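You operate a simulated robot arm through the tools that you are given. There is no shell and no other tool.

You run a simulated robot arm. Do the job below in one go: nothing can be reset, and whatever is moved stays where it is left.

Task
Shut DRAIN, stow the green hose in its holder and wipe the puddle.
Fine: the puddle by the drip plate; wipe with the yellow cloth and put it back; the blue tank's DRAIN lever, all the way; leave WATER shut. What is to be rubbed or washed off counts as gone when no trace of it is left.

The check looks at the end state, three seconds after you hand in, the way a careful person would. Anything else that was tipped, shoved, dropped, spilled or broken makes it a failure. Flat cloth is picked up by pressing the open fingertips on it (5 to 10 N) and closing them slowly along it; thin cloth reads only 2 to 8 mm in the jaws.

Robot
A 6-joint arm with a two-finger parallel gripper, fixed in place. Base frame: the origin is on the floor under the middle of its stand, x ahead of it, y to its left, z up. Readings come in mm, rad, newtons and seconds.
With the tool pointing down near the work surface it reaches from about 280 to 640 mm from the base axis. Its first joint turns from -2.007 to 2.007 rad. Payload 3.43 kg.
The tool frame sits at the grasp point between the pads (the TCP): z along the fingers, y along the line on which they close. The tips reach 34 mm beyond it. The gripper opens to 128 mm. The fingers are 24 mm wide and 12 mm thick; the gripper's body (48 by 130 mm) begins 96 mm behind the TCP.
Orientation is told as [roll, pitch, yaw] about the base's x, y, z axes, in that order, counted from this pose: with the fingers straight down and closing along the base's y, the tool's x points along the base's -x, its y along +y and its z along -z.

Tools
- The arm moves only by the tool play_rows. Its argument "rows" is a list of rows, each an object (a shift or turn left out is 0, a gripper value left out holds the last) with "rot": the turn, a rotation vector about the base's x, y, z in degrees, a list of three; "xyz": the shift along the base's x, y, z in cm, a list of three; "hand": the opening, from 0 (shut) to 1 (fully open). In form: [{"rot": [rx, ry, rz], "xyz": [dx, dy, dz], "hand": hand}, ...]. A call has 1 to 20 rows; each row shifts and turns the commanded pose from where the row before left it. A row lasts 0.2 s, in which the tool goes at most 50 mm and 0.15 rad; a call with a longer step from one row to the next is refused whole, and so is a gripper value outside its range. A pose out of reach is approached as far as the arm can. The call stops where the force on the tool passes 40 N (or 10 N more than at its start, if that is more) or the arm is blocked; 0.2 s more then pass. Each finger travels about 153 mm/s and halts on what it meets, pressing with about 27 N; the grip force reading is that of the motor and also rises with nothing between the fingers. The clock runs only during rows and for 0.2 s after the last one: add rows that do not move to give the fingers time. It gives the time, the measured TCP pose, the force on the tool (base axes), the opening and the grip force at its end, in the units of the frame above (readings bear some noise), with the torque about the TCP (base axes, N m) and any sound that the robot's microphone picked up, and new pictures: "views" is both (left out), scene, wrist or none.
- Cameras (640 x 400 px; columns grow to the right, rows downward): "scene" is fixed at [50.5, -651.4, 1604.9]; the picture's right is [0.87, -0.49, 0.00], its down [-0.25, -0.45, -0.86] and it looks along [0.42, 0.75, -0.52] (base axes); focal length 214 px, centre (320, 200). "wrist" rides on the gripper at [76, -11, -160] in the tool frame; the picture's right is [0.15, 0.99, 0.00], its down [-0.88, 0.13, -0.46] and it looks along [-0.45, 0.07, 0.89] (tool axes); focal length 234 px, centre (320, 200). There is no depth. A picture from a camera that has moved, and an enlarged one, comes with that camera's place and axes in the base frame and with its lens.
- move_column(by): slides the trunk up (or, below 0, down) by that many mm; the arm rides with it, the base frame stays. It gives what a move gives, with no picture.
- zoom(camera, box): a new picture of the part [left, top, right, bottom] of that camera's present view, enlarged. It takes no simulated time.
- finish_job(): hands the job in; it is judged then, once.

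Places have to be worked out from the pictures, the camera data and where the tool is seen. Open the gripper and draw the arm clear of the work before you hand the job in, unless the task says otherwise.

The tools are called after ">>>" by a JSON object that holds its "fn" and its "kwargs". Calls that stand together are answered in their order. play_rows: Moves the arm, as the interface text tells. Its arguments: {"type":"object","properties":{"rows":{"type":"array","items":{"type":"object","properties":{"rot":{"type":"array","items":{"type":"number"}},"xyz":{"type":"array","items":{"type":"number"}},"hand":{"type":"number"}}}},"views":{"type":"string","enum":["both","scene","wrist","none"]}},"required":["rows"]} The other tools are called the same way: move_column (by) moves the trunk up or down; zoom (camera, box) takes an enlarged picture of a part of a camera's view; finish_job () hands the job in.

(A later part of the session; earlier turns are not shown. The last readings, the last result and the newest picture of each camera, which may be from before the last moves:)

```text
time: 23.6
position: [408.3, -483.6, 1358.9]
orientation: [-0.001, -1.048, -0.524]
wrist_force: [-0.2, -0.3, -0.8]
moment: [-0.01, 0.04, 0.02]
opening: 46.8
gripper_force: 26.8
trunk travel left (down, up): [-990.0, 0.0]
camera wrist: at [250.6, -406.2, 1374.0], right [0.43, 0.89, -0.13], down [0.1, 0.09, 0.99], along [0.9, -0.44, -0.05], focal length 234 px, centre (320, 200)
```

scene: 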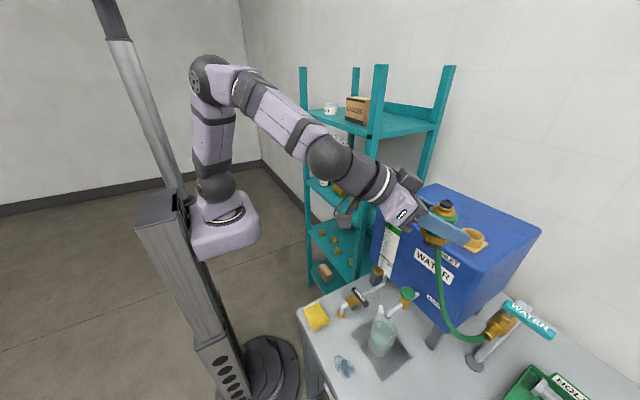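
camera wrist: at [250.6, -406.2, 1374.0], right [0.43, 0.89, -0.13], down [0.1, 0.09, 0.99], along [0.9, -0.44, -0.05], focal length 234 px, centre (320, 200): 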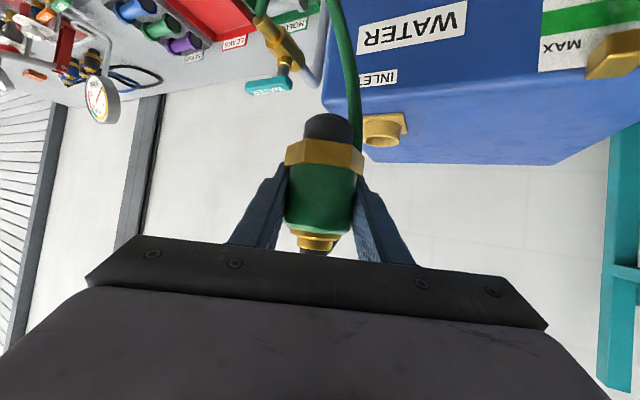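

The hose swivels freely to the far side of the coupler — good. The holder cup's rim triangulates to ≈(317,-618,≈860). I move laterally above it at this height first.

>>> {"fn": "play_rows", "kwargs": {"rows": [{"xyz": [-1.8, -2.7, 0]}, {"xyz": [-1.8, -2.7, 0]}, {"xyz": [-1.8, -2.7, -1]}, {"xyz": [-1.8, -2.7, -2]}, {"xyz": [-1.8, -2.7, -3]}, {"xyz": [0, 0, -4]}, {"xyz": [0, 0, -4]}, {}], "views": "both"}}

```text
time: 25.4
position: [317.7, -618.0, 1216.6]
orientation: [-0.003, -1.05, -0.523]
wrist_force: [-0.4, -0.2, -0.9]
moment: [0.0, 0.0, -0.01]
opening: 46.9
gripper_force: 26.8
trunk travel left (down, up): [-990.0, 0.0]
camera wrist: at [159.7, -541.1, 1231.8], right [0.43, 0.89, -0.13], down [0.1, 0.09, 0.99], along [0.9, -0.44, -0.05], focal length 234 px, centre (320, 200)
```

scene: 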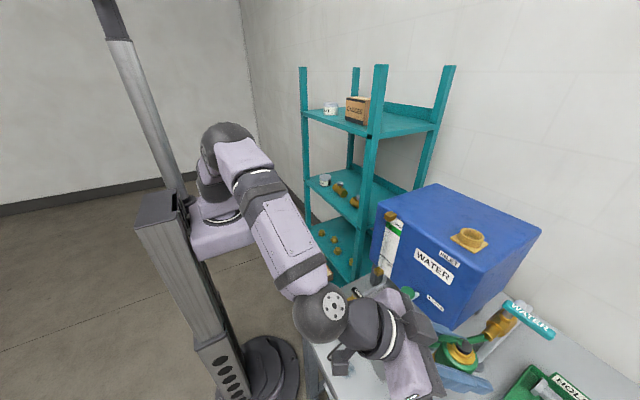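
wrist: 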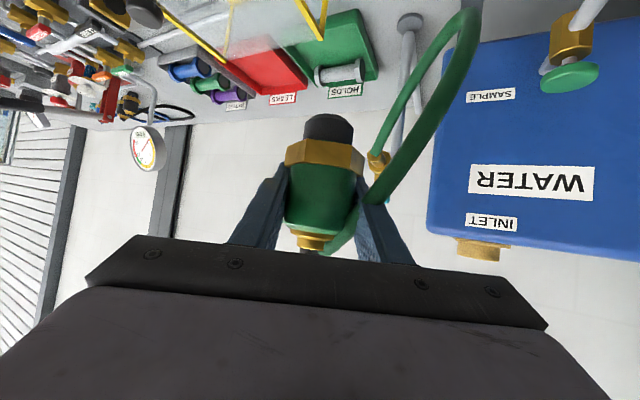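

The green "HOLDS" tray is only a parts tray, so the dark cup is the hose holder. I descend above it until the camera can see its rim (TCP z≈985).

>>> {"fn": "play_rows", "kwargs": {"rows": [{"xyz": [0, 0, -4]}, {"xyz": [0, 0, -4]}, {"xyz": [0, 0, -4]}, {"xyz": [0, 0, -4]}, {"xyz": [0, 0, -4]}, {"xyz": [0, 0, -3]}, {}], "views": "both"}}

```text
time: 27.0
position: [319.2, -618.2, 985.4]
orientation: [-0.001, -1.046, -0.524]
wrist_force: [-1.0, 1.0, -1.5]
moment: [0.02, 0.02, -0.02]
opening: 47.1
gripper_force: 26.6
trunk travel left (down, up): [-990.0, 0.0]
camera wrist: at [160.8, -541.7, 1000.5], right [0.43, 0.89, -0.13], down [0.1, 0.09, 0.99], along [0.9, -0.44, -0.05], focal length 234 px, centre (320, 200)
```

scene: 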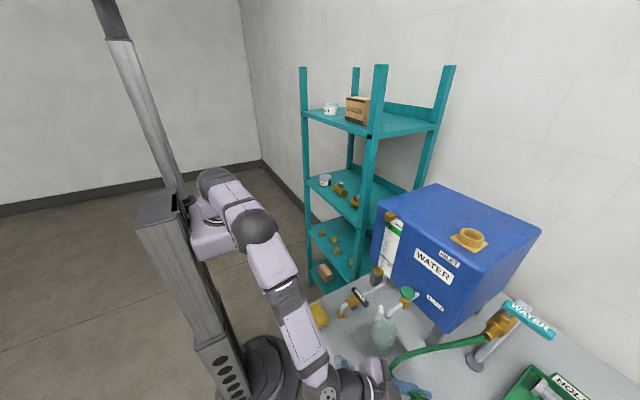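
wrist: 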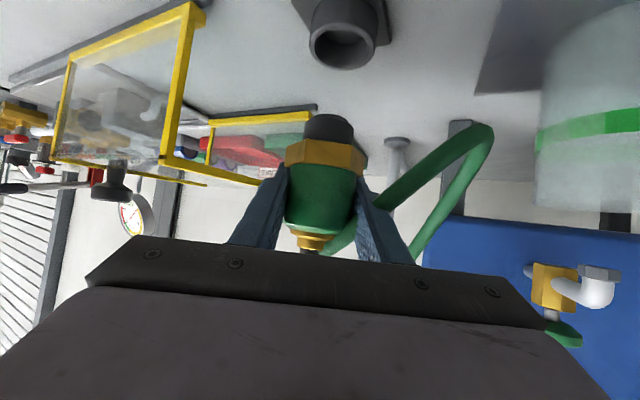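

The holder cup is in view just below the spigot. I zoom in for alignment and to check the hose loop's distance from the jug.

>>> {"fn": "zoom", "kwargs": {"camera": "wrist", "box": [260, 0, 420, 170]}}

>>> {"fn": "zoom", "kwargs": {"camera": "wrist", "box": [360, 0, 640, 270]}}

>>> {"fn": "zoom", "kwargs": {"camera": "scene", "box": [320, 270, 520, 400]}}

```text
2.35 times, centred on (340, 85) of wrist
camera zoom: at [160.8, -541.7, 1000.5], right [0.43, 0.89, -0.13], down [0.1, 0.09, 0.99], along [0.9, -0.44, -0.05], focal length 551 px, centre (273, 471)
```

zoom: 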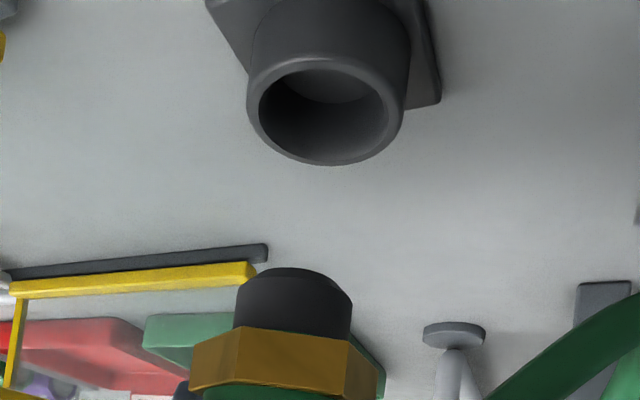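

```text
1.48 times, centred on (500, 135) of wrist
camera zoom: at [160.8, -541.7, 1000.5], right [0.43, 0.89, -0.13], down [0.1, 0.09, 0.99], along [0.9, -0.44, -0.05], focal length 347 px, centre (53, 296)
```

zoom: 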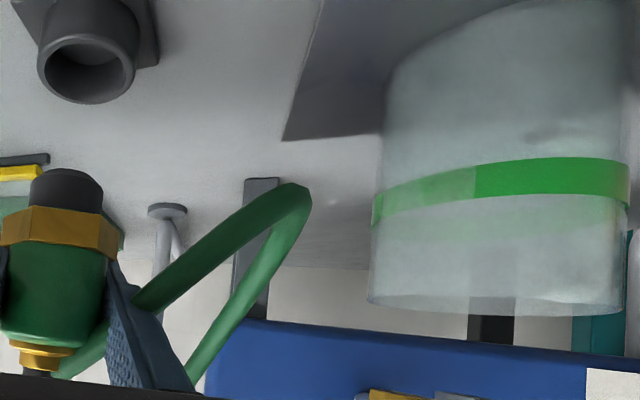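

```text
3.08 times, centred on (420, 335) of scene
camera zoom: at [50.5, -651.4, 1604.9], right [0.87, -0.49, 0.0], down [-0.25, -0.45, -0.86], along [0.42, 0.75, -0.52], focal length 660 px, centre (12, -215)
```

zoom: 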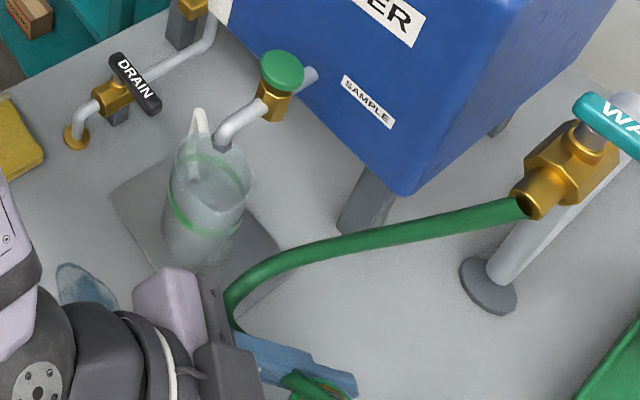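

Lateral misalignment is only ~2 mm (holder slightly toward +y), and slack will shrink as I go down so the hose loop stays off the jug. I descend 45 mm more with a small correction and compare again.

>>> {"fn": "play_rows", "kwargs": {"rows": [{"xyz": [0.05, 0.1, -1.5]}, {"xyz": [0.05, 0.1, -1.5]}, {"xyz": [0, 0, -1.5]}, {}], "views": "both"}}

>>> {"fn": "zoom", "kwargs": {"camera": "wrist", "box": [260, 0, 420, 170]}}

>>> {"fn": "zoom", "kwargs": {"camera": "wrist", "box": [360, 0, 640, 270]}}

```text
time: 28.0
position: [319.6, -619.1, 942.8]
orientation: [0.001, -1.049, -0.524]
wrist_force: [0.8, -0.4, -0.7]
moment: [0.0, 0.0, -0.01]
opening: 46.7
gripper_force: 27.0
trunk travel left (down, up): [-990.0, 0.0]
camera wrist: at [160.9, -540.7, 958.0], right [0.43, 0.89, -0.13], down [0.1, 0.09, 0.99], along [0.9, -0.44, -0.05], focal length 234 px, centre (320, 200)
```

scene: 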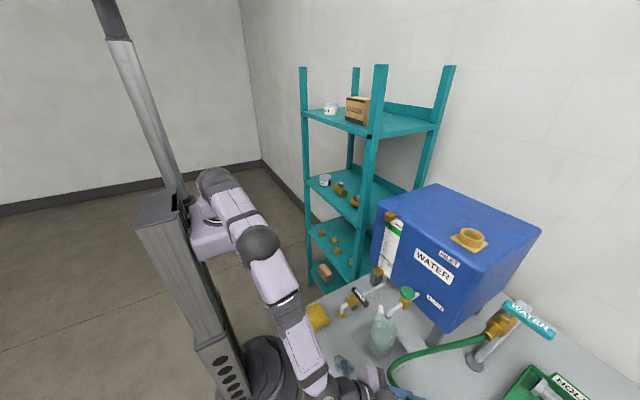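
wrist: 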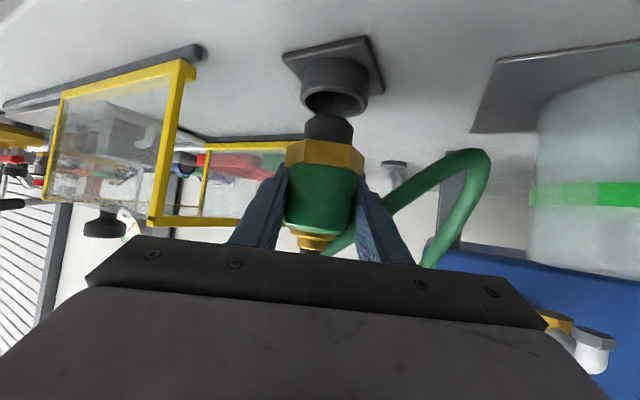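

```text
2.35 times, centred on (340, 85) of wrist
camera zoom: at [160.9, -540.7, 958.0], right [0.43, 0.89, -0.13], down [0.1, 0.09, 0.99], along [0.9, -0.44, -0.05], focal length 551 px, centre (273, 471)
```

zoom: 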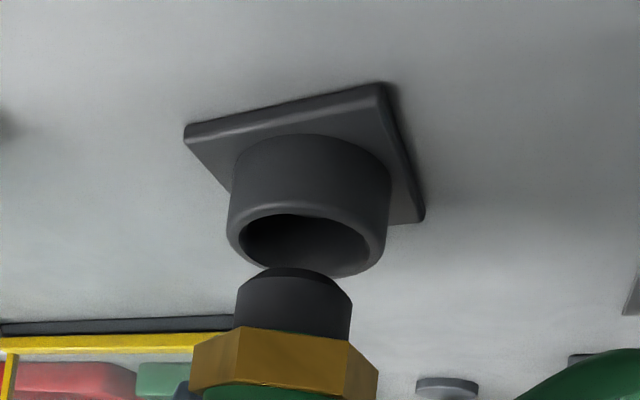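

```text
1.48 times, centred on (500, 135) of wrist
camera zoom: at [160.9, -540.7, 958.0], right [0.43, 0.89, -0.13], down [0.1, 0.09, 0.99], along [0.9, -0.44, -0.05], focal length 347 px, centre (53, 296)
```

zoom: 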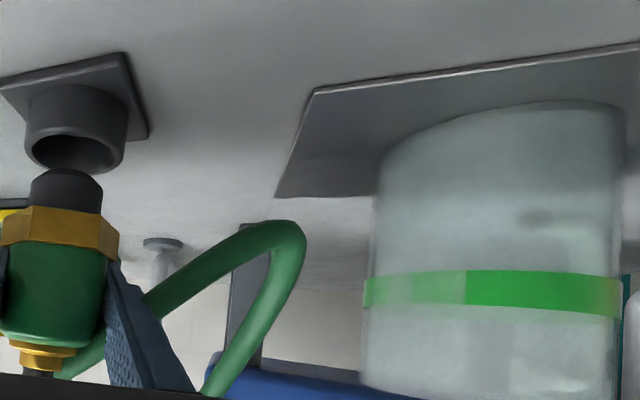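

Best fit puts the holder axis at ≈(320,-617), rim z≈871, spigot bottom now ≈890. I shift ~2.4 mm toward +y and drop 12 mm, then check again before inserting.

>>> {"fn": "play_rows", "kwargs": {"rows": [{"xyz": [0.1, 0.22, 0]}, {"xyz": [0, 0, -0.6]}, {"xyz": [0, 0, -0.6]}, {}], "views": "wrist"}}

>>> {"fn": "zoom", "kwargs": {"camera": "wrist", "box": [270, 40, 390, 170]}}

```text
time: 29.0
position: [318.6, -615.1, 930.2]
orientation: [0.001, -1.047, -0.523]
wrist_force: [0.8, -0.7, -1.2]
moment: [-0.04, -0.03, -0.04]
opening: 46.7
gripper_force: 26.8
trunk travel left (down, up): [-990.0, 0.0]
camera wrist: at [161.2, -537.0, 944.9], right [0.43, 0.89, -0.13], down [0.1, 0.09, 0.99], along [0.9, -0.44, -0.05], focal length 234 px, centre (320, 200)
```

wrist: 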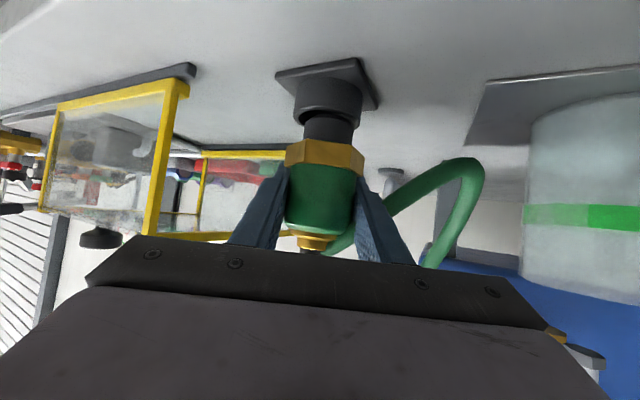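

```text
3.08 times, centred on (330, 105) of wrist
camera zoom: at [161.2, -537.0, 944.9], right [0.43, 0.89, -0.13], down [0.1, 0.09, 0.99], along [0.9, -0.44, -0.05], focal length 720 px, centre (289, 492)
```

zoom: 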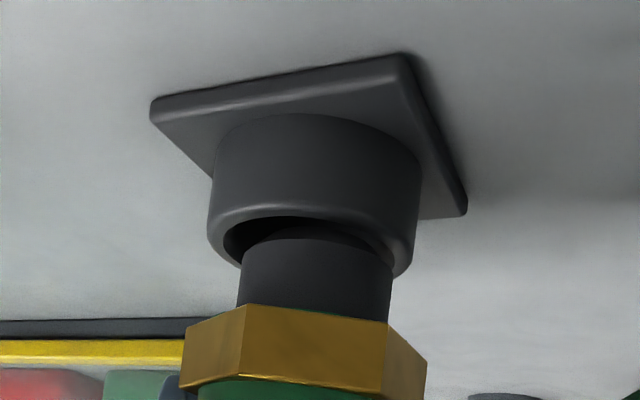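

Nearly aligned; the spigot is ~2 mm toward +y and slightly short in depth. I correct to ≈(320.5,-617.5) and lower 10 mm gently, checking force.

>>> {"fn": "play_rows", "kwargs": {"rows": [{"xyz": [0.2, -0.25, 0]}, {}, {"xyz": [0, 0, -0.5]}, {"xyz": [0, 0, -0.4]}, {}], "views": "wrist"}}

>>> {"fn": "zoom", "kwargs": {"camera": "wrist", "box": [270, 40, 390, 170]}}

```text
time: 30.2
position: [322.3, -618.9, 921.0]
orientation: [0.002, -1.047, -0.524]
wrist_force: [4.0, -3.3, -0.6]
moment: [-0.19, -0.12, 0.01]
opening: 46.9
gripper_force: 27.0
trunk travel left (down, up): [-990.0, 0.0]
camera wrist: at [163.9, -540.5, 936.6], right [0.43, 0.89, -0.13], down [0.1, 0.09, 0.99], along [0.9, -0.44, -0.05], focal length 234 px, centre (320, 200)
```

wrist: 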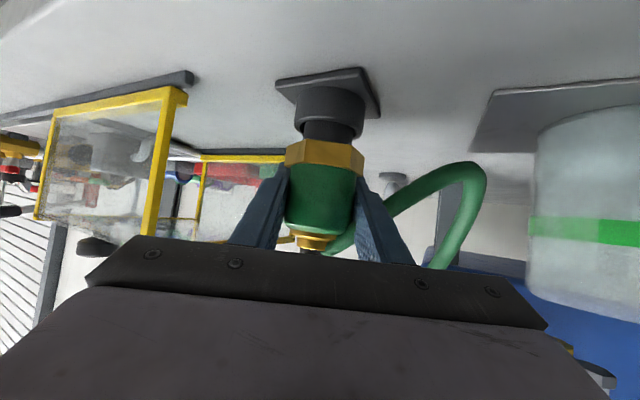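

```text
3.08 times, centred on (330, 105) of wrist
camera zoom: at [163.9, -540.5, 936.6], right [0.43, 0.89, -0.13], down [0.1, 0.09, 0.99], along [0.9, -0.44, -0.05], focal length 720 px, centre (289, 492)
```

zoom: 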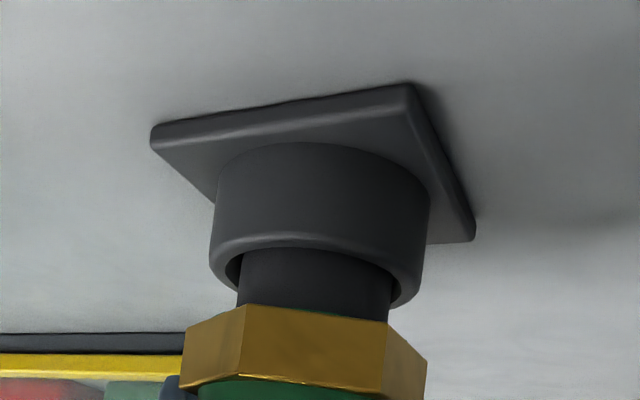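

A ~5 N side force shows the spigot is inside the rim and touching its near wall. I shift ~2.5 mm away along the approach direction and continue down.

>>> {"fn": "play_rows", "kwargs": {"rows": [{"xyz": [0.22, -0.12, 0]}, {}, {"xyz": [0, 0, -0.4]}, {}], "views": "wrist"}}

>>> {"fn": "zoom", "kwargs": {"camera": "wrist", "box": [270, 40, 390, 170]}}

```text
time: 31.2
position: [323.8, -618.5, 917.1]
orientation: [0.001, -1.049, -0.523]
wrist_force: [-0.3, 0.7, -1.4]
moment: [-0.02, 0.05, 0.01]
opening: 46.7
gripper_force: 26.7
trunk travel left (down, up): [-990.0, 0.0]
camera wrist: at [165.6, -541.1, 932.4], right [0.43, 0.89, -0.13], down [0.1, 0.09, 0.99], along [0.9, -0.44, -0.05], focal length 234 px, centre (320, 200)
```

wrist: 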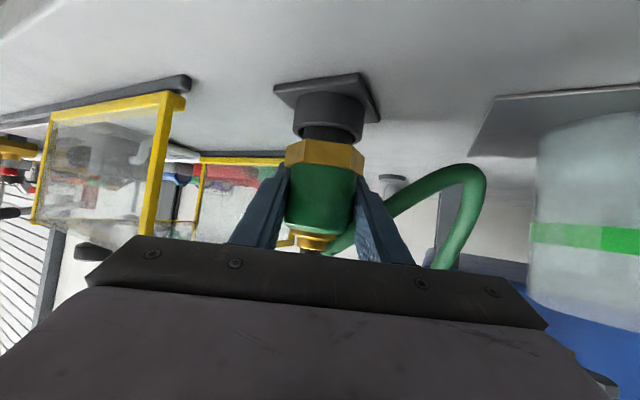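

```text
3.08 times, centred on (330, 105) of wrist
camera zoom: at [165.6, -541.1, 932.4], right [0.43, 0.89, -0.13], down [0.1, 0.09, 0.99], along [0.9, -0.44, -0.05], focal length 720 px, centre (289, 492)
```

zoom: 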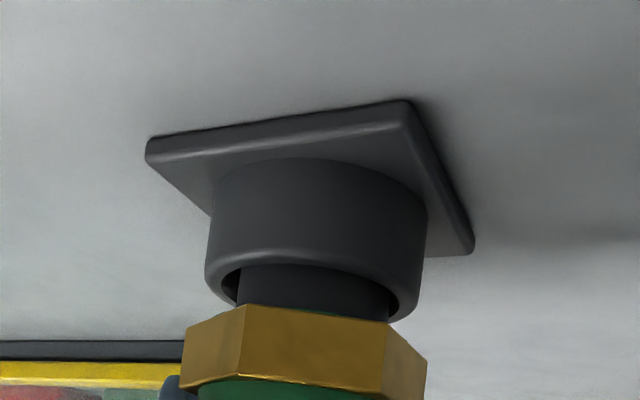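

Side force is gone. I keep lowering in small steps until the hex shoulder seats.

>>> {"fn": "play_rows", "kwargs": {"rows": [{"xyz": [0, 0, -0.4]}, {"xyz": [0, 0, -0.3]}, {}], "views": "wrist"}}

>>> {"fn": "zoom", "kwargs": {"camera": "wrist", "box": [270, 40, 390, 170]}}

```text
time: 32.0
position: [322.9, -619.3, 911.5]
orientation: [0.0, -1.047, -0.524]
wrist_force: [0.6, 0.7, -0.2]
moment: [-0.02, 0.03, -0.01]
opening: 46.8
gripper_force: 27.0
trunk travel left (down, up): [-990.0, 0.0]
camera wrist: at [165.1, -541.1, 926.2], right [0.43, 0.89, -0.13], down [0.1, 0.09, 0.99], along [0.9, -0.44, -0.05], focal length 234 px, centre (320, 200)
```

wrist: 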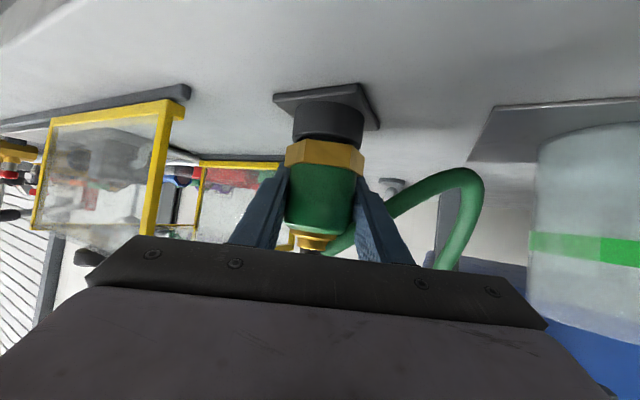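

```text
3.08 times, centred on (330, 105) of wrist
camera zoom: at [165.1, -541.1, 926.2], right [0.43, 0.89, -0.13], down [0.1, 0.09, 0.99], along [0.9, -0.44, -0.05], focal length 720 px, centre (289, 492)
```

zoom: 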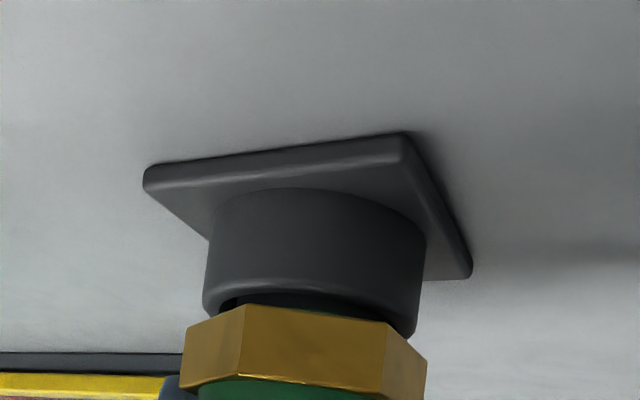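

Nearly seated, with no load yet. A few millimetres more, gently.

>>> {"fn": "play_rows", "kwargs": {"rows": [{"xyz": [0, 0, -0.3]}, {"xyz": [0, 0, -0.2]}, {}], "views": "wrist"}}

>>> {"fn": "zoom", "kwargs": {"camera": "wrist", "box": [270, 40, 390, 170]}}

```text
time: 32.8
position: [323.2, -619.0, 908.1]
orientation: [0.0, -1.051, -0.52]
wrist_force: [-1.1, -1.6, 6.1]
moment: [0.15, 0.14, 0.02]
opening: 46.7
gripper_force: 27.0
trunk travel left (down, up): [-990.0, 0.0]
camera wrist: at [165.3, -540.9, 922.1], right [0.43, 0.89, -0.13], down [0.1, 0.09, 0.99], along [0.9, -0.44, -0.05], focal length 234 px, centre (320, 200)
```

wrist: 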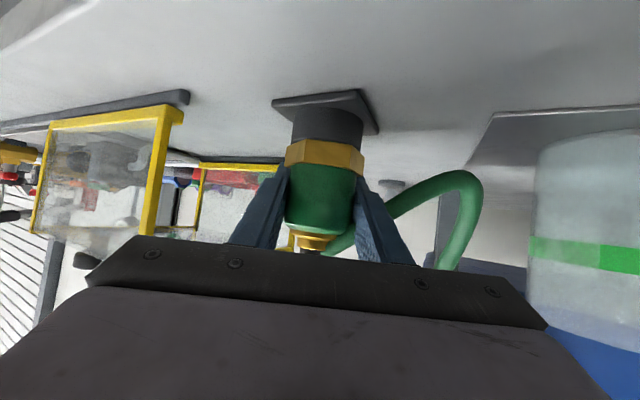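

```text
3.08 times, centred on (330, 105) of wrist
camera zoom: at [165.3, -540.9, 922.1], right [0.43, 0.89, -0.13], down [0.1, 0.09, 0.99], along [0.9, -0.44, -0.05], focal length 720 px, centre (289, 492)
```

zoom: 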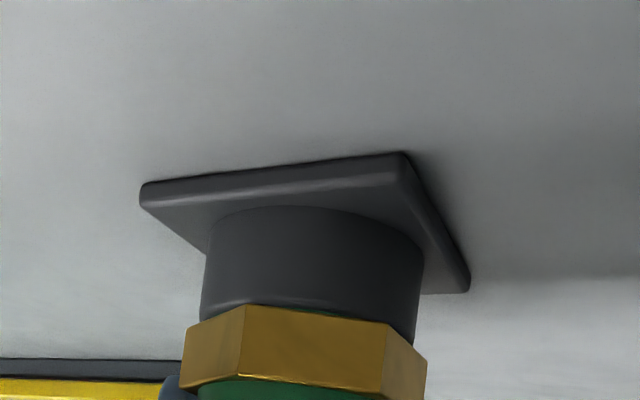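

Contact (6 N up). One more slight press to confirm it's fully seated.

>>> {"fn": "play_rows", "kwargs": {"rows": [{"xyz": [0, 0, -0.2]}, {}], "views": "none"}}

```text
time: 33.4
position: [323.8, -618.0, 907.6]
orientation: [-0.005, -1.054, -0.519]
wrist_force: [-0.8, 0.0, 16.5]
moment: [0.42, 0.35, 0.0]
opening: 46.7
gripper_force: 27.7
trunk travel left (down, up): [-990.0, 0.0]
```

It is firmly seated (16 N). I ease off the press, and check where the hose drapes before opening.

>>> {"fn": "play_rows", "kwargs": {"rows": [{"xyz": [0, 0, 0.15]}, {}], "views": "both"}}

>>> {"fn": "zoom", "kwargs": {"camera": "wrist", "box": [280, 90, 580, 290]}}

>>> {"fn": "zoom", "kwargs": {"camera": "scene", "box": [320, 270, 520, 400]}}

```text
time: 34.0
position: [321.8, -618.9, 908.2]
orientation: [-0.003, -1.051, -0.521]
wrist_force: [2.3, -5.8, 16.0]
moment: [0.21, 0.13, 0.0]
opening: 46.8
gripper_force: 26.9
trunk travel left (down, up): [-990.0, 0.0]
camera wrist: at [165.3, -540.8, 921.9], right [0.43, 0.89, -0.13], down [0.1, 0.09, 0.99], along [0.9, -0.44, -0.05], focal length 234 px, centre (320, 200)
```

scene: 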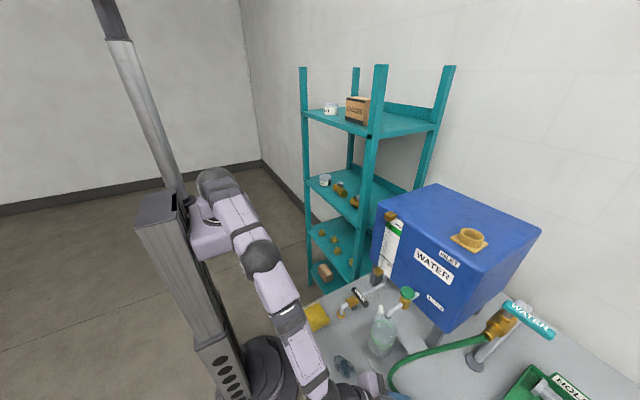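
wrist: 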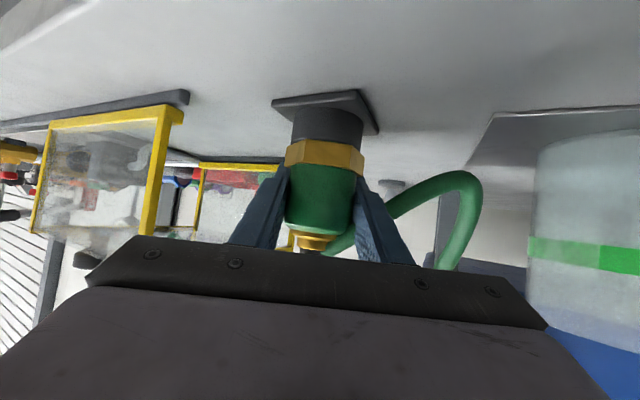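

```text
2.00 times, centred on (430, 190) of wrist
camera zoom: at [165.3, -540.8, 921.9], right [0.43, 0.89, -0.13], down [0.1, 0.09, 0.99], along [0.9, -0.44, -0.05], focal length 468 px, centre (100, 220)
```

zoom: 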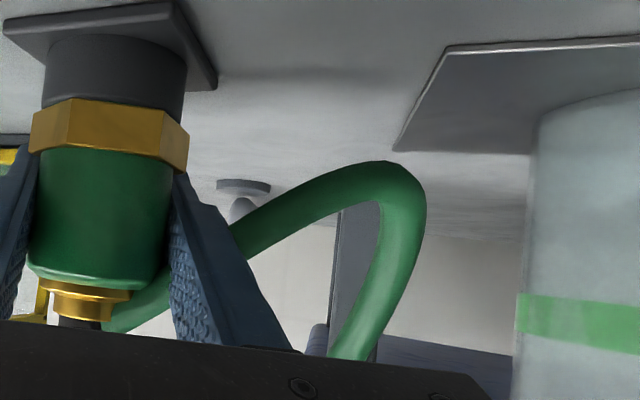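

```text
3.08 times, centred on (420, 335) of scene
camera zoom: at [50.5, -651.4, 1604.9], right [0.87, -0.49, 0.0], down [-0.25, -0.45, -0.86], along [0.42, 0.75, -0.52], focal length 660 px, centre (12, -215)
```

zoom: 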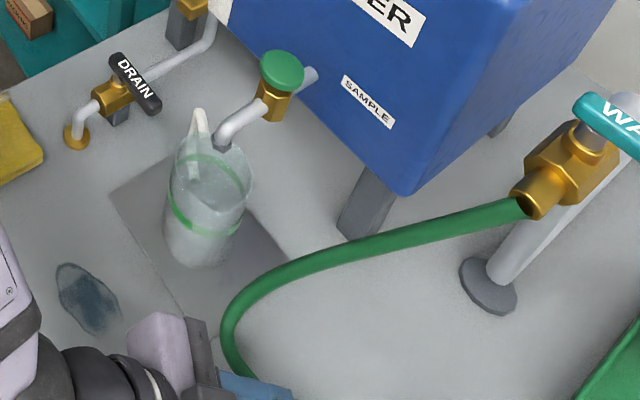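

The hose bend is at ≈(343,-514,893), ~40 mm clear of the jug; the hose lies over the +y finger, so I'll relax, open just to ~68 mm and slide straight back along the finger axis.

>>> {"fn": "play_rows", "kwargs": {"rows": [{"xyz": [0, 0, 0.2]}, {}, {"hand": 0.45}, {"hand": 0.53}, {}, {}], "views": "both"}}

```text
time: 35.4
position: [323.6, -617.8, 907.0]
orientation: [0.0, -1.048, -0.524]
wrist_force: [0.0, 0.2, 0.1]
moment: [0.0, -0.03, 0.01]
opening: 67.7
gripper_force: 0.1
trunk travel left (down, up): [-990.0, 0.0]
camera wrist: at [165.5, -540.8, 922.1], right [0.43, 0.89, -0.13], down [0.1, 0.09, 0.99], along [0.9, -0.44, -0.05], focal length 234 px, centre (320, 200)
```

scene: 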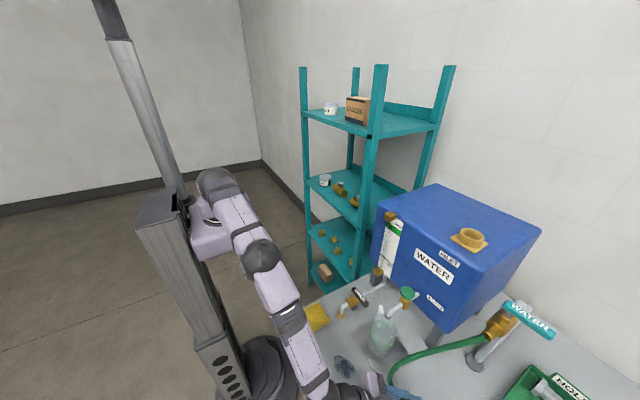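
wrist: 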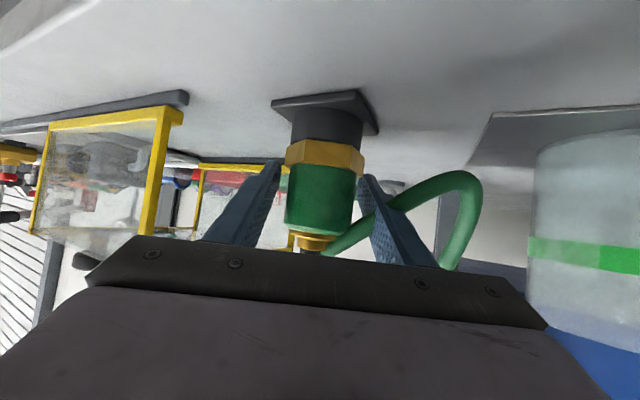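

Released, forces zero, coupler standing in the holder. I slide back along the finger axis in small steps.

>>> {"fn": "play_rows", "kwargs": {"rows": [{"xyz": [-1.13, 0.65, 0.75]}, {"xyz": [-1.5, 0.87, 1.0]}, {"xyz": [-1.5, 0.87, 1.0]}, {}], "views": "both"}}

```text
time: 36.4
position: [283.1, -594.5, 932.0]
orientation: [0.001, -1.047, -0.524]
wrist_force: [-0.8, -1.0, -0.2]
moment: [-0.02, -0.01, -0.02]
opening: 67.8
gripper_force: 0.1
trunk travel left (down, up): [-990.0, 0.0]
camera wrist: at [125.6, -517.0, 948.4], right [0.43, 0.89, -0.13], down [0.1, 0.09, 0.99], along [0.9, -0.44, -0.05], focal length 234 px, centre (320, 200)
```

scene: 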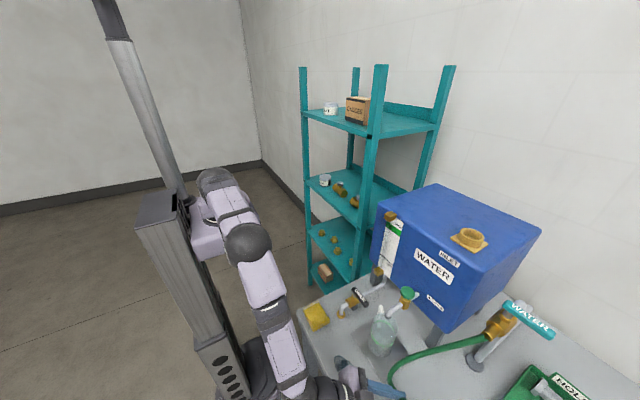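
wrist: 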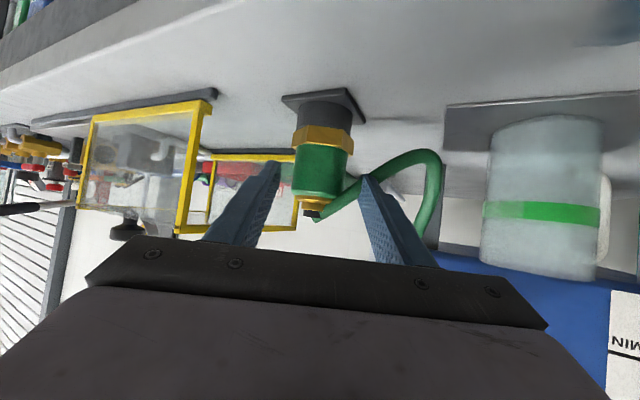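

The coupler stays upright. I continue backing out along the same line.

>>> {"fn": "play_rows", "kwargs": {"rows": [{"xyz": [-1.5, 0.87, 1.0]}, {"xyz": [-1.5, 0.87, 1.0]}, {"xyz": [-2.2, 1.3, 1.5]}, {"xyz": [-2.2, 1.3, 1.5]}, {}], "views": "both"}}

```text
time: 37.6
position: [208.5, -551.1, 983.9]
orientation: [-0.001, -1.048, -0.525]
wrist_force: [0.6, -0.4, 0.4]
moment: [0.02, -0.01, 0.0]
opening: 67.9
gripper_force: 0.1
trunk travel left (down, up): [-990.0, 0.0]
camera wrist: at [50.3, -473.6, 999.0], right [0.43, 0.89, -0.13], down [0.1, 0.09, 0.99], along [0.9, -0.44, -0.05], focal length 234 px, centre (320, 200)
```

scene: 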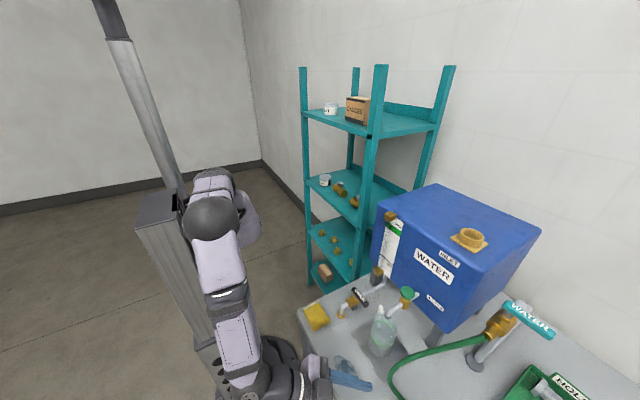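
wrist: 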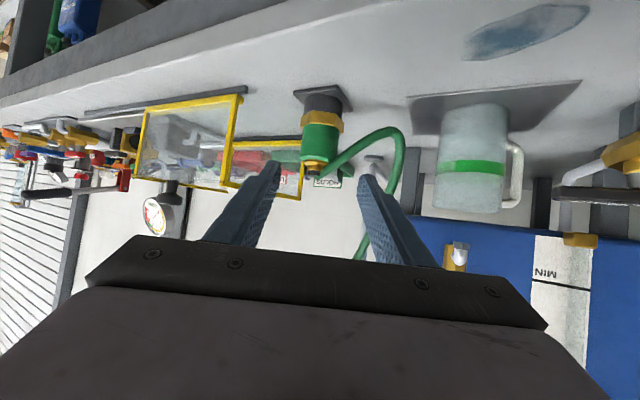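

The hose coupler stands in its holder. Now I rise and bring the tool back to pointing straight down near the cloth.

>>> {"fn": "play_rows", "kwargs": {"rows": [{"xyz": [-0.5, 0.3, 4.5]}, {"xyz": [0, 0, 5]}, {"xyz": [0, 0, 5]}, {"xyz": [0.3, 2.2, 0.3], "rot": [4.28, 7.42, 0]}, {"xyz": [0.3, 2.2, 0.3], "rot": [4.28, 7.42, 0]}, {"xyz": [0.3, 2.2, 0.3], "rot": [4.28, 7.42, 0]}, {"xyz": [0.3, 2.2, 0.3], "rot": [4.28, 7.42, 0]}, {"xyz": [0.3, 2.2, 0.3], "rot": [4.28, 7.42, 0]}, {"xyz": [0.3, 2.2, 0.3], "rot": [4.28, 7.42, 0]}, {"xyz": [0.3, 2.2, 0.3], "rot": [4.28, 7.42, 0]}, {"xyz": [0, 1.7, 0], "rot": [0, 0, 7.5]}, {"xyz": [0, 1.7, 0], "rot": [0, 0, 7.5]}, {"xyz": [0, 1.7, 0], "rot": [0, 0, 7.5]}, {"xyz": [0, 1.7, 0], "rot": [0, 0, 7.5]}, {}], "views": "both"}}

```text
time: 40.8
position: [224.2, -326.3, 1151.0]
orientation: [0.0, -0.002, 0.001]
wrist_force: [0.5, -0.4, 0.2]
moment: [0.04, -0.01, 0.0]
opening: 67.8
gripper_force: 0.0
trunk travel left (down, up): [-990.0, 0.0]
camera wrist: at [148.4, -338.8, 1311.3], right [-0.15, 0.99, 0.0], down [0.88, 0.13, 0.46], along [0.45, 0.07, -0.89], focal length 234 px, centre (320, 200)
```

scene: 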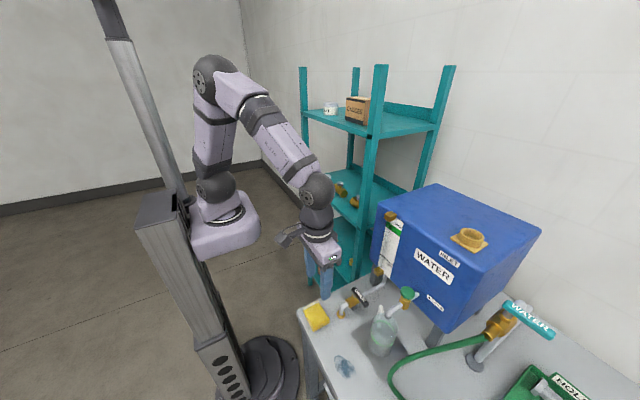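
wrist: 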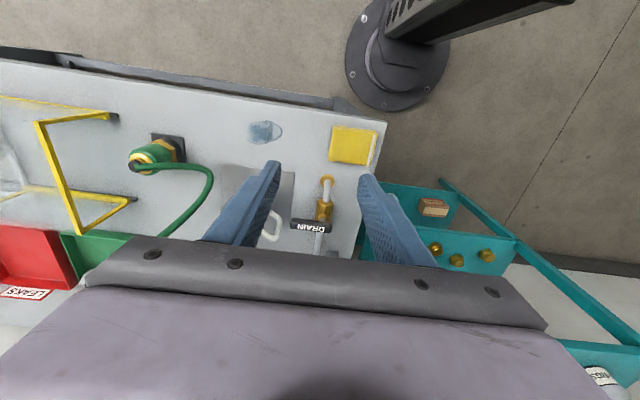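

Tool is down again. I zoom at cloth and puddle to plan the pick-up.

>>> {"fn": "zoom", "kwargs": {"camera": "wrist", "box": [300, 100, 400, 180]}}

>>> {"fn": "zoom", "kwargs": {"camera": "scene", "box": [290, 290, 370, 390]}}

>>> {"fn": "zoom", "kwargs": {"camera": "wrist", "box": [100, 90, 300, 240]}}

```text
5.00 times, centred on (350, 140) of wrist
camera zoom: at [148.4, -338.8, 1311.3], right [-0.15, 0.99, 0.0], down [0.88, 0.13, 0.46], along [0.45, 0.07, -0.89], focal length 1171 px, centre (170, 500)
```

zoom: 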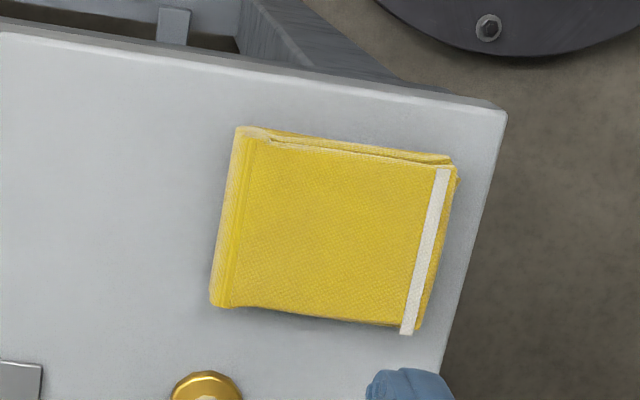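

```text
4.00 times, centred on (330, 340) of scene
camera zoom: at [50.5, -651.4, 1604.9], right [0.87, -0.49, 0.0], down [-0.25, -0.45, -0.86], along [0.42, 0.75, -0.52], focal length 858 px, centre (280, -360)
```

zoom: 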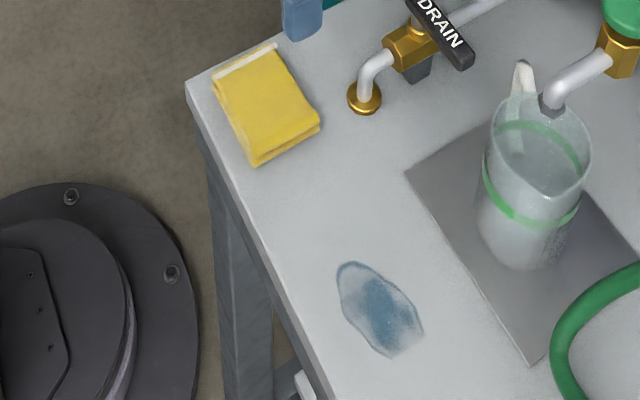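

```text
2.67 times, centred on (200, 165) of wrist
camera zoom: at [148.4, -338.8, 1311.3], right [-0.15, 0.99, 0.0], down [0.88, 0.13, 0.46], along [0.45, 0.07, -0.89], focal length 624 px, centre (640, 293)
```

zoom: 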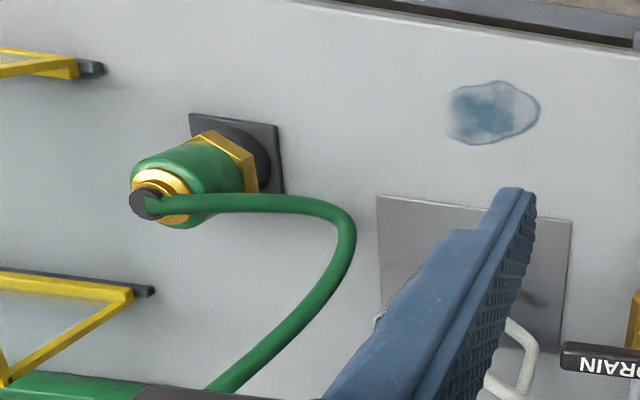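

The hose is neatly stowed. The folded cloth spans x≈220–290, y≈-301…-215 (centre ≈(255,-258)); the puddle spans x≈231–280, y≈-468…-399. I move above the cloth with ~50 mm opening.

>>> {"fn": "play_rows", "kwargs": {"rows": [{"xyz": [0.62, 1.36, -4.0], "hand": 0.4}, {"xyz": [0.62, 1.36, -4.0]}, {"xyz": [0.62, 1.36, -4.0]}, {"xyz": [0.62, 1.36, -4.0]}, {"xyz": [0.62, 1.36, -4.0]}, {}], "views": "wrist"}}

>>> {"fn": "zoom", "kwargs": {"camera": "wrist", "box": [220, 30, 440, 240]}}

```text
time: 42.2
position: [255.1, -256.2, 952.1]
orientation: [0.001, -0.001, 0.001]
wrist_force: [-0.8, 0.7, -0.4]
moment: [0.03, -0.01, 0.0]
opening: 51.2
gripper_force: 0.2
trunk travel left (down, up): [-990.0, 0.0]
camera wrist: at [178.9, -268.5, 1112.7], right [-0.15, 0.99, 0.0], down [0.88, 0.13, 0.46], along [0.45, 0.07, -0.89], focal length 234 px, centre (320, 200)
```

wrist: 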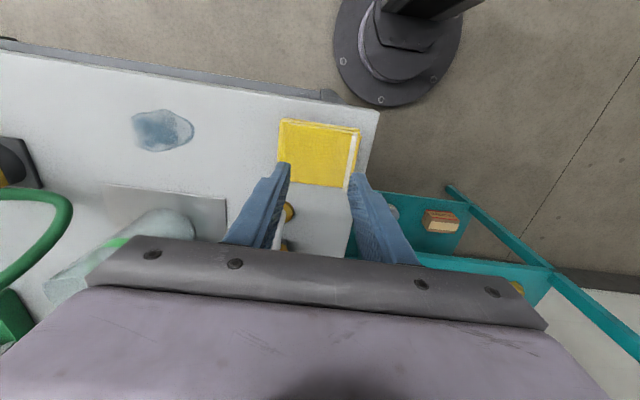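

```text
1.90 times, centred on (330, 135) of wrist
camera zoom: at [178.9, -268.5, 1112.7], right [-0.15, 0.99, 0.0], down [0.88, 0.13, 0.46], along [0.45, 0.07, -0.89], focal length 446 px, centre (301, 324)
```

zoom: 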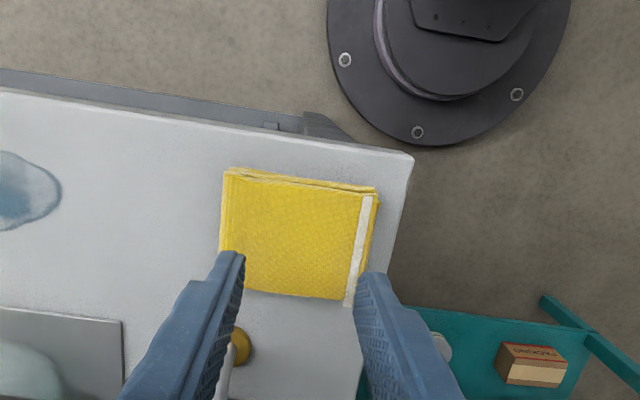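

Cloth centre refines to ≈(257,-260). I centre over it and descend to just above its surface.

>>> {"fn": "play_rows", "kwargs": {"rows": [{"xyz": [0.2, -0.4, -2.0]}, {"xyz": [0, 0, -2.0]}, {"xyz": [0, 0, -1.5]}, {}], "views": "both"}}

>>> {"fn": "zoom", "kwargs": {"camera": "scene", "box": [280, 260, 400, 380]}}

```text
time: 42.9
position: [257.1, -262.2, 909.6]
orientation: [0.001, -0.002, 0.0]
wrist_force: [-0.9, 2.3, 17.6]
moment: [0.06, 0.06, 0.02]
opening: 51.1
gripper_force: 0.0
trunk travel left (down, up): [-990.0, 0.0]
stopped in row 3: the force on the tool passed its limit at 61 N (the readings are from after the stop); the commanded pose is now the measured one
camera wrist: at [181.5, -273.8, 1070.2], right [-0.15, 0.99, 0.0], down [0.88, 0.13, 0.46], along [0.45, 0.07, -0.89], focal length 234 px, centre (320, 200)
```

scene: 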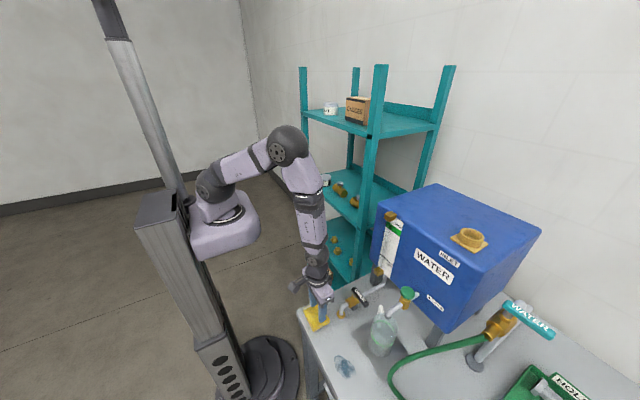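
wrist: 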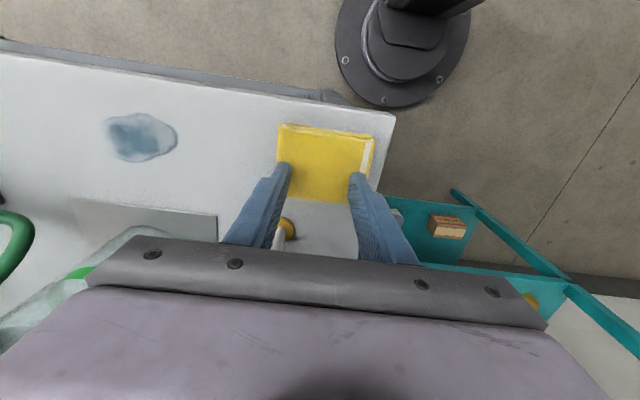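

```text
3.33 times, centred on (340, 320) of scene
camera zoom: at [50.5, -651.4, 1604.9], right [0.87, -0.49, 0.0], down [-0.25, -0.45, -0.86], along [0.42, 0.75, -0.52], focal length 715 px, centre (253, -200)
```

zoom: 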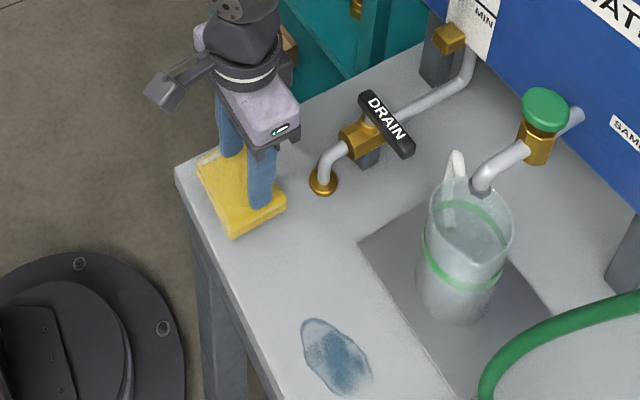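

Contact came at TCP z≈910 (tips ≈876), so the cloth top is higher than I estimated; the push overshot briefly to 61 N. I back off slightly to bring the press into the 5–10 N range.

>>> {"fn": "play_rows", "kwargs": {"rows": [{"xyz": [0, 0, 0.05]}, {}, {}], "views": "wrist"}}

>>> {"fn": "zoom", "kwargs": {"camera": "wrist", "box": [240, 90, 420, 260]}}

```text
time: 43.7
position: [256.8, -262.3, 910.5]
orientation: [0.001, -0.001, 0.0]
wrist_force: [-1.2, -1.4, 8.6]
moment: [-0.03, 0.05, 0.0]
opening: 51.3
gripper_force: 0.1
trunk travel left (down, up): [-990.0, 0.0]
camera wrist: at [181.5, -273.8, 1070.3], right [-0.15, 0.99, 0.0], down [0.88, 0.13, 0.46], along [0.45, 0.07, -0.89], focal length 234 px, centre (320, 200)
```

wrist: 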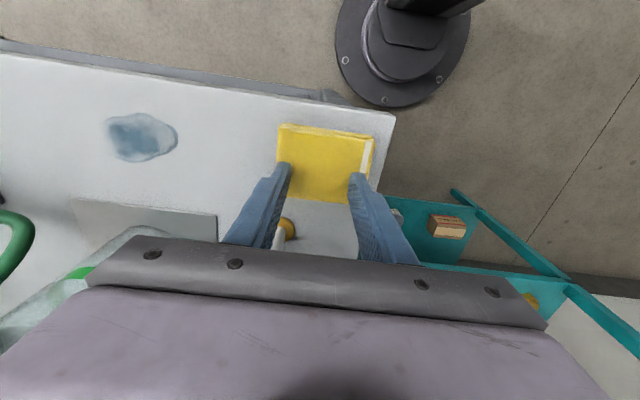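

```text
2.35 times, centred on (330, 175) of wrist
camera zoom: at [181.5, -273.8, 1070.3], right [-0.15, 0.99, 0.0], down [0.88, 0.13, 0.46], along [0.45, 0.07, -0.89], focal length 551 px, centre (296, 259)
```

zoom: 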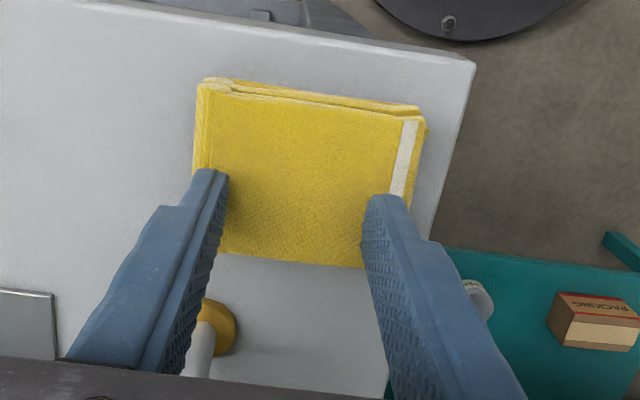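

Press is 8.6 N with both fingertips on the cloth. I close slowly along it.

>>> {"fn": "play_rows", "kwargs": {"rows": [{"hand": 0.38}, {"hand": 0.36}, {"hand": 0.34}, {"hand": 0.32}, {"hand": 0.3}, {"hand": 0.28}, {"hand": 0.26}, {"hand": 0.24}], "views": "wrist"}}

>>> {"fn": "zoom", "kwargs": {"camera": "wrist", "box": [240, 90, 420, 260]}}

```text
time: 45.5
position: [257.2, -261.8, 910.4]
orientation: [-0.001, 0.002, 0.0]
wrist_force: [0.3, 0.9, 8.6]
moment: [0.04, 0.02, 0.0]
opening: 34.4
gripper_force: 3.2
trunk travel left (down, up): [-990.0, 0.0]
camera wrist: at [181.5, -273.5, 1070.3], right [-0.15, 0.99, 0.0], down [0.88, 0.13, 0.46], along [0.45, 0.07, -0.89], focal length 234 px, centre (320, 200)
```

wrist: 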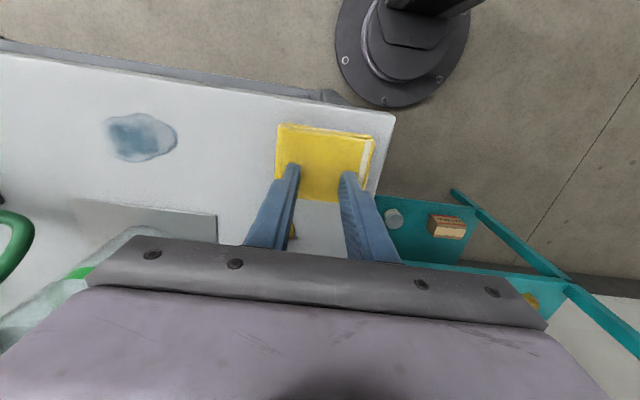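

```text
2.35 times, centred on (330, 175) of wrist
camera zoom: at [181.5, -273.5, 1070.3], right [-0.15, 0.99, 0.0], down [0.88, 0.13, 0.46], along [0.45, 0.07, -0.89], focal length 551 px, centre (296, 259)
```

zoom: 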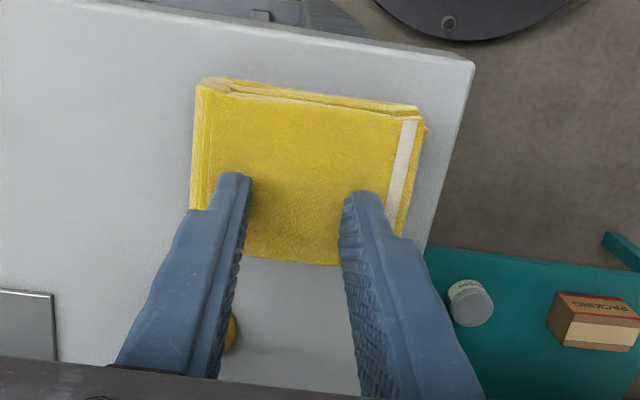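

Force holds at 8.6 N; the fingers slide inward. I keep closing slowly.

>>> {"fn": "play_rows", "kwargs": {"rows": [{"hand": 0.22}, {"hand": 0.2}, {"hand": 0.18}, {"hand": 0.16}, {"hand": 0.14}, {"hand": 0.12}, {"hand": 0.1}, {"hand": 0.08}, {"hand": 0.06}, {"hand": 0.04}, {"hand": 0.02}, {"hand": 0.0}, {}, {}], "views": "both"}}

>>> {"fn": "zoom", "kwargs": {"camera": "wrist", "box": [240, 90, 420, 260]}}

```text
time: 48.5
position: [257.6, -261.3, 909.7]
orientation: [0.001, -0.002, 0.001]
wrist_force: [0.0, 0.7, 7.8]
moment: [0.0, -0.01, 0.02]
opening: 0.3
gripper_force: 27.1
trunk travel left (down, up): [-990.0, 0.0]
camera wrist: at [181.6, -273.7, 1070.3], right [-0.15, 0.99, 0.0], down [0.88, 0.13, 0.46], along [0.45, 0.07, -0.89], focal length 234 px, centre (320, 200)
```

scene: 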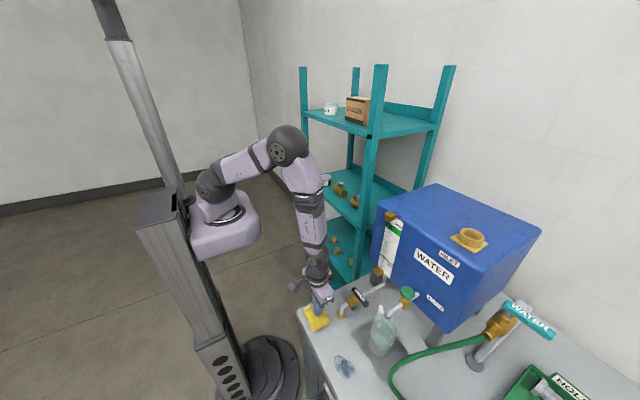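
wrist: 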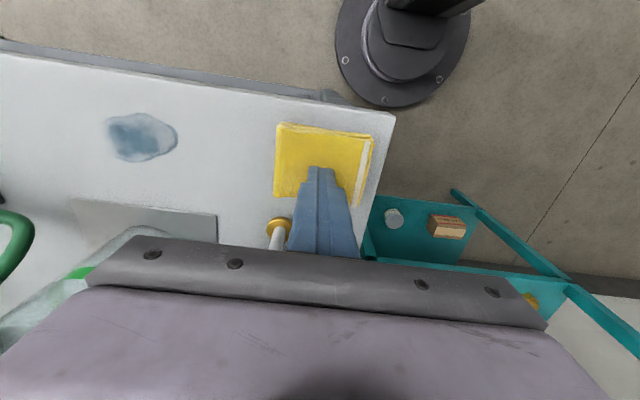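

```text
2.35 times, centred on (330, 175) of wrist
camera zoom: at [181.6, -273.7, 1070.3], right [-0.15, 0.99, 0.0], down [0.88, 0.13, 0.46], along [0.45, 0.07, -0.89], focal length 551 px, centre (296, 259)
```

zoom: 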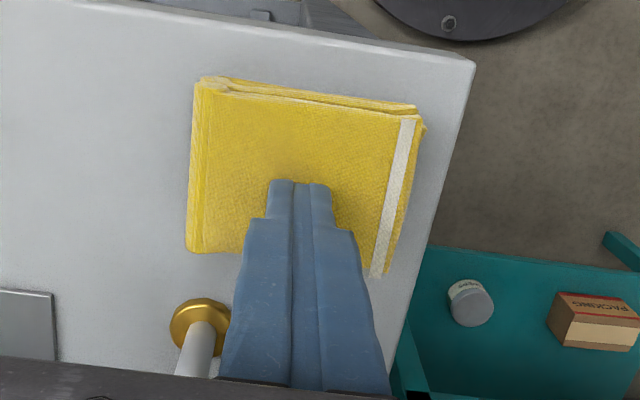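

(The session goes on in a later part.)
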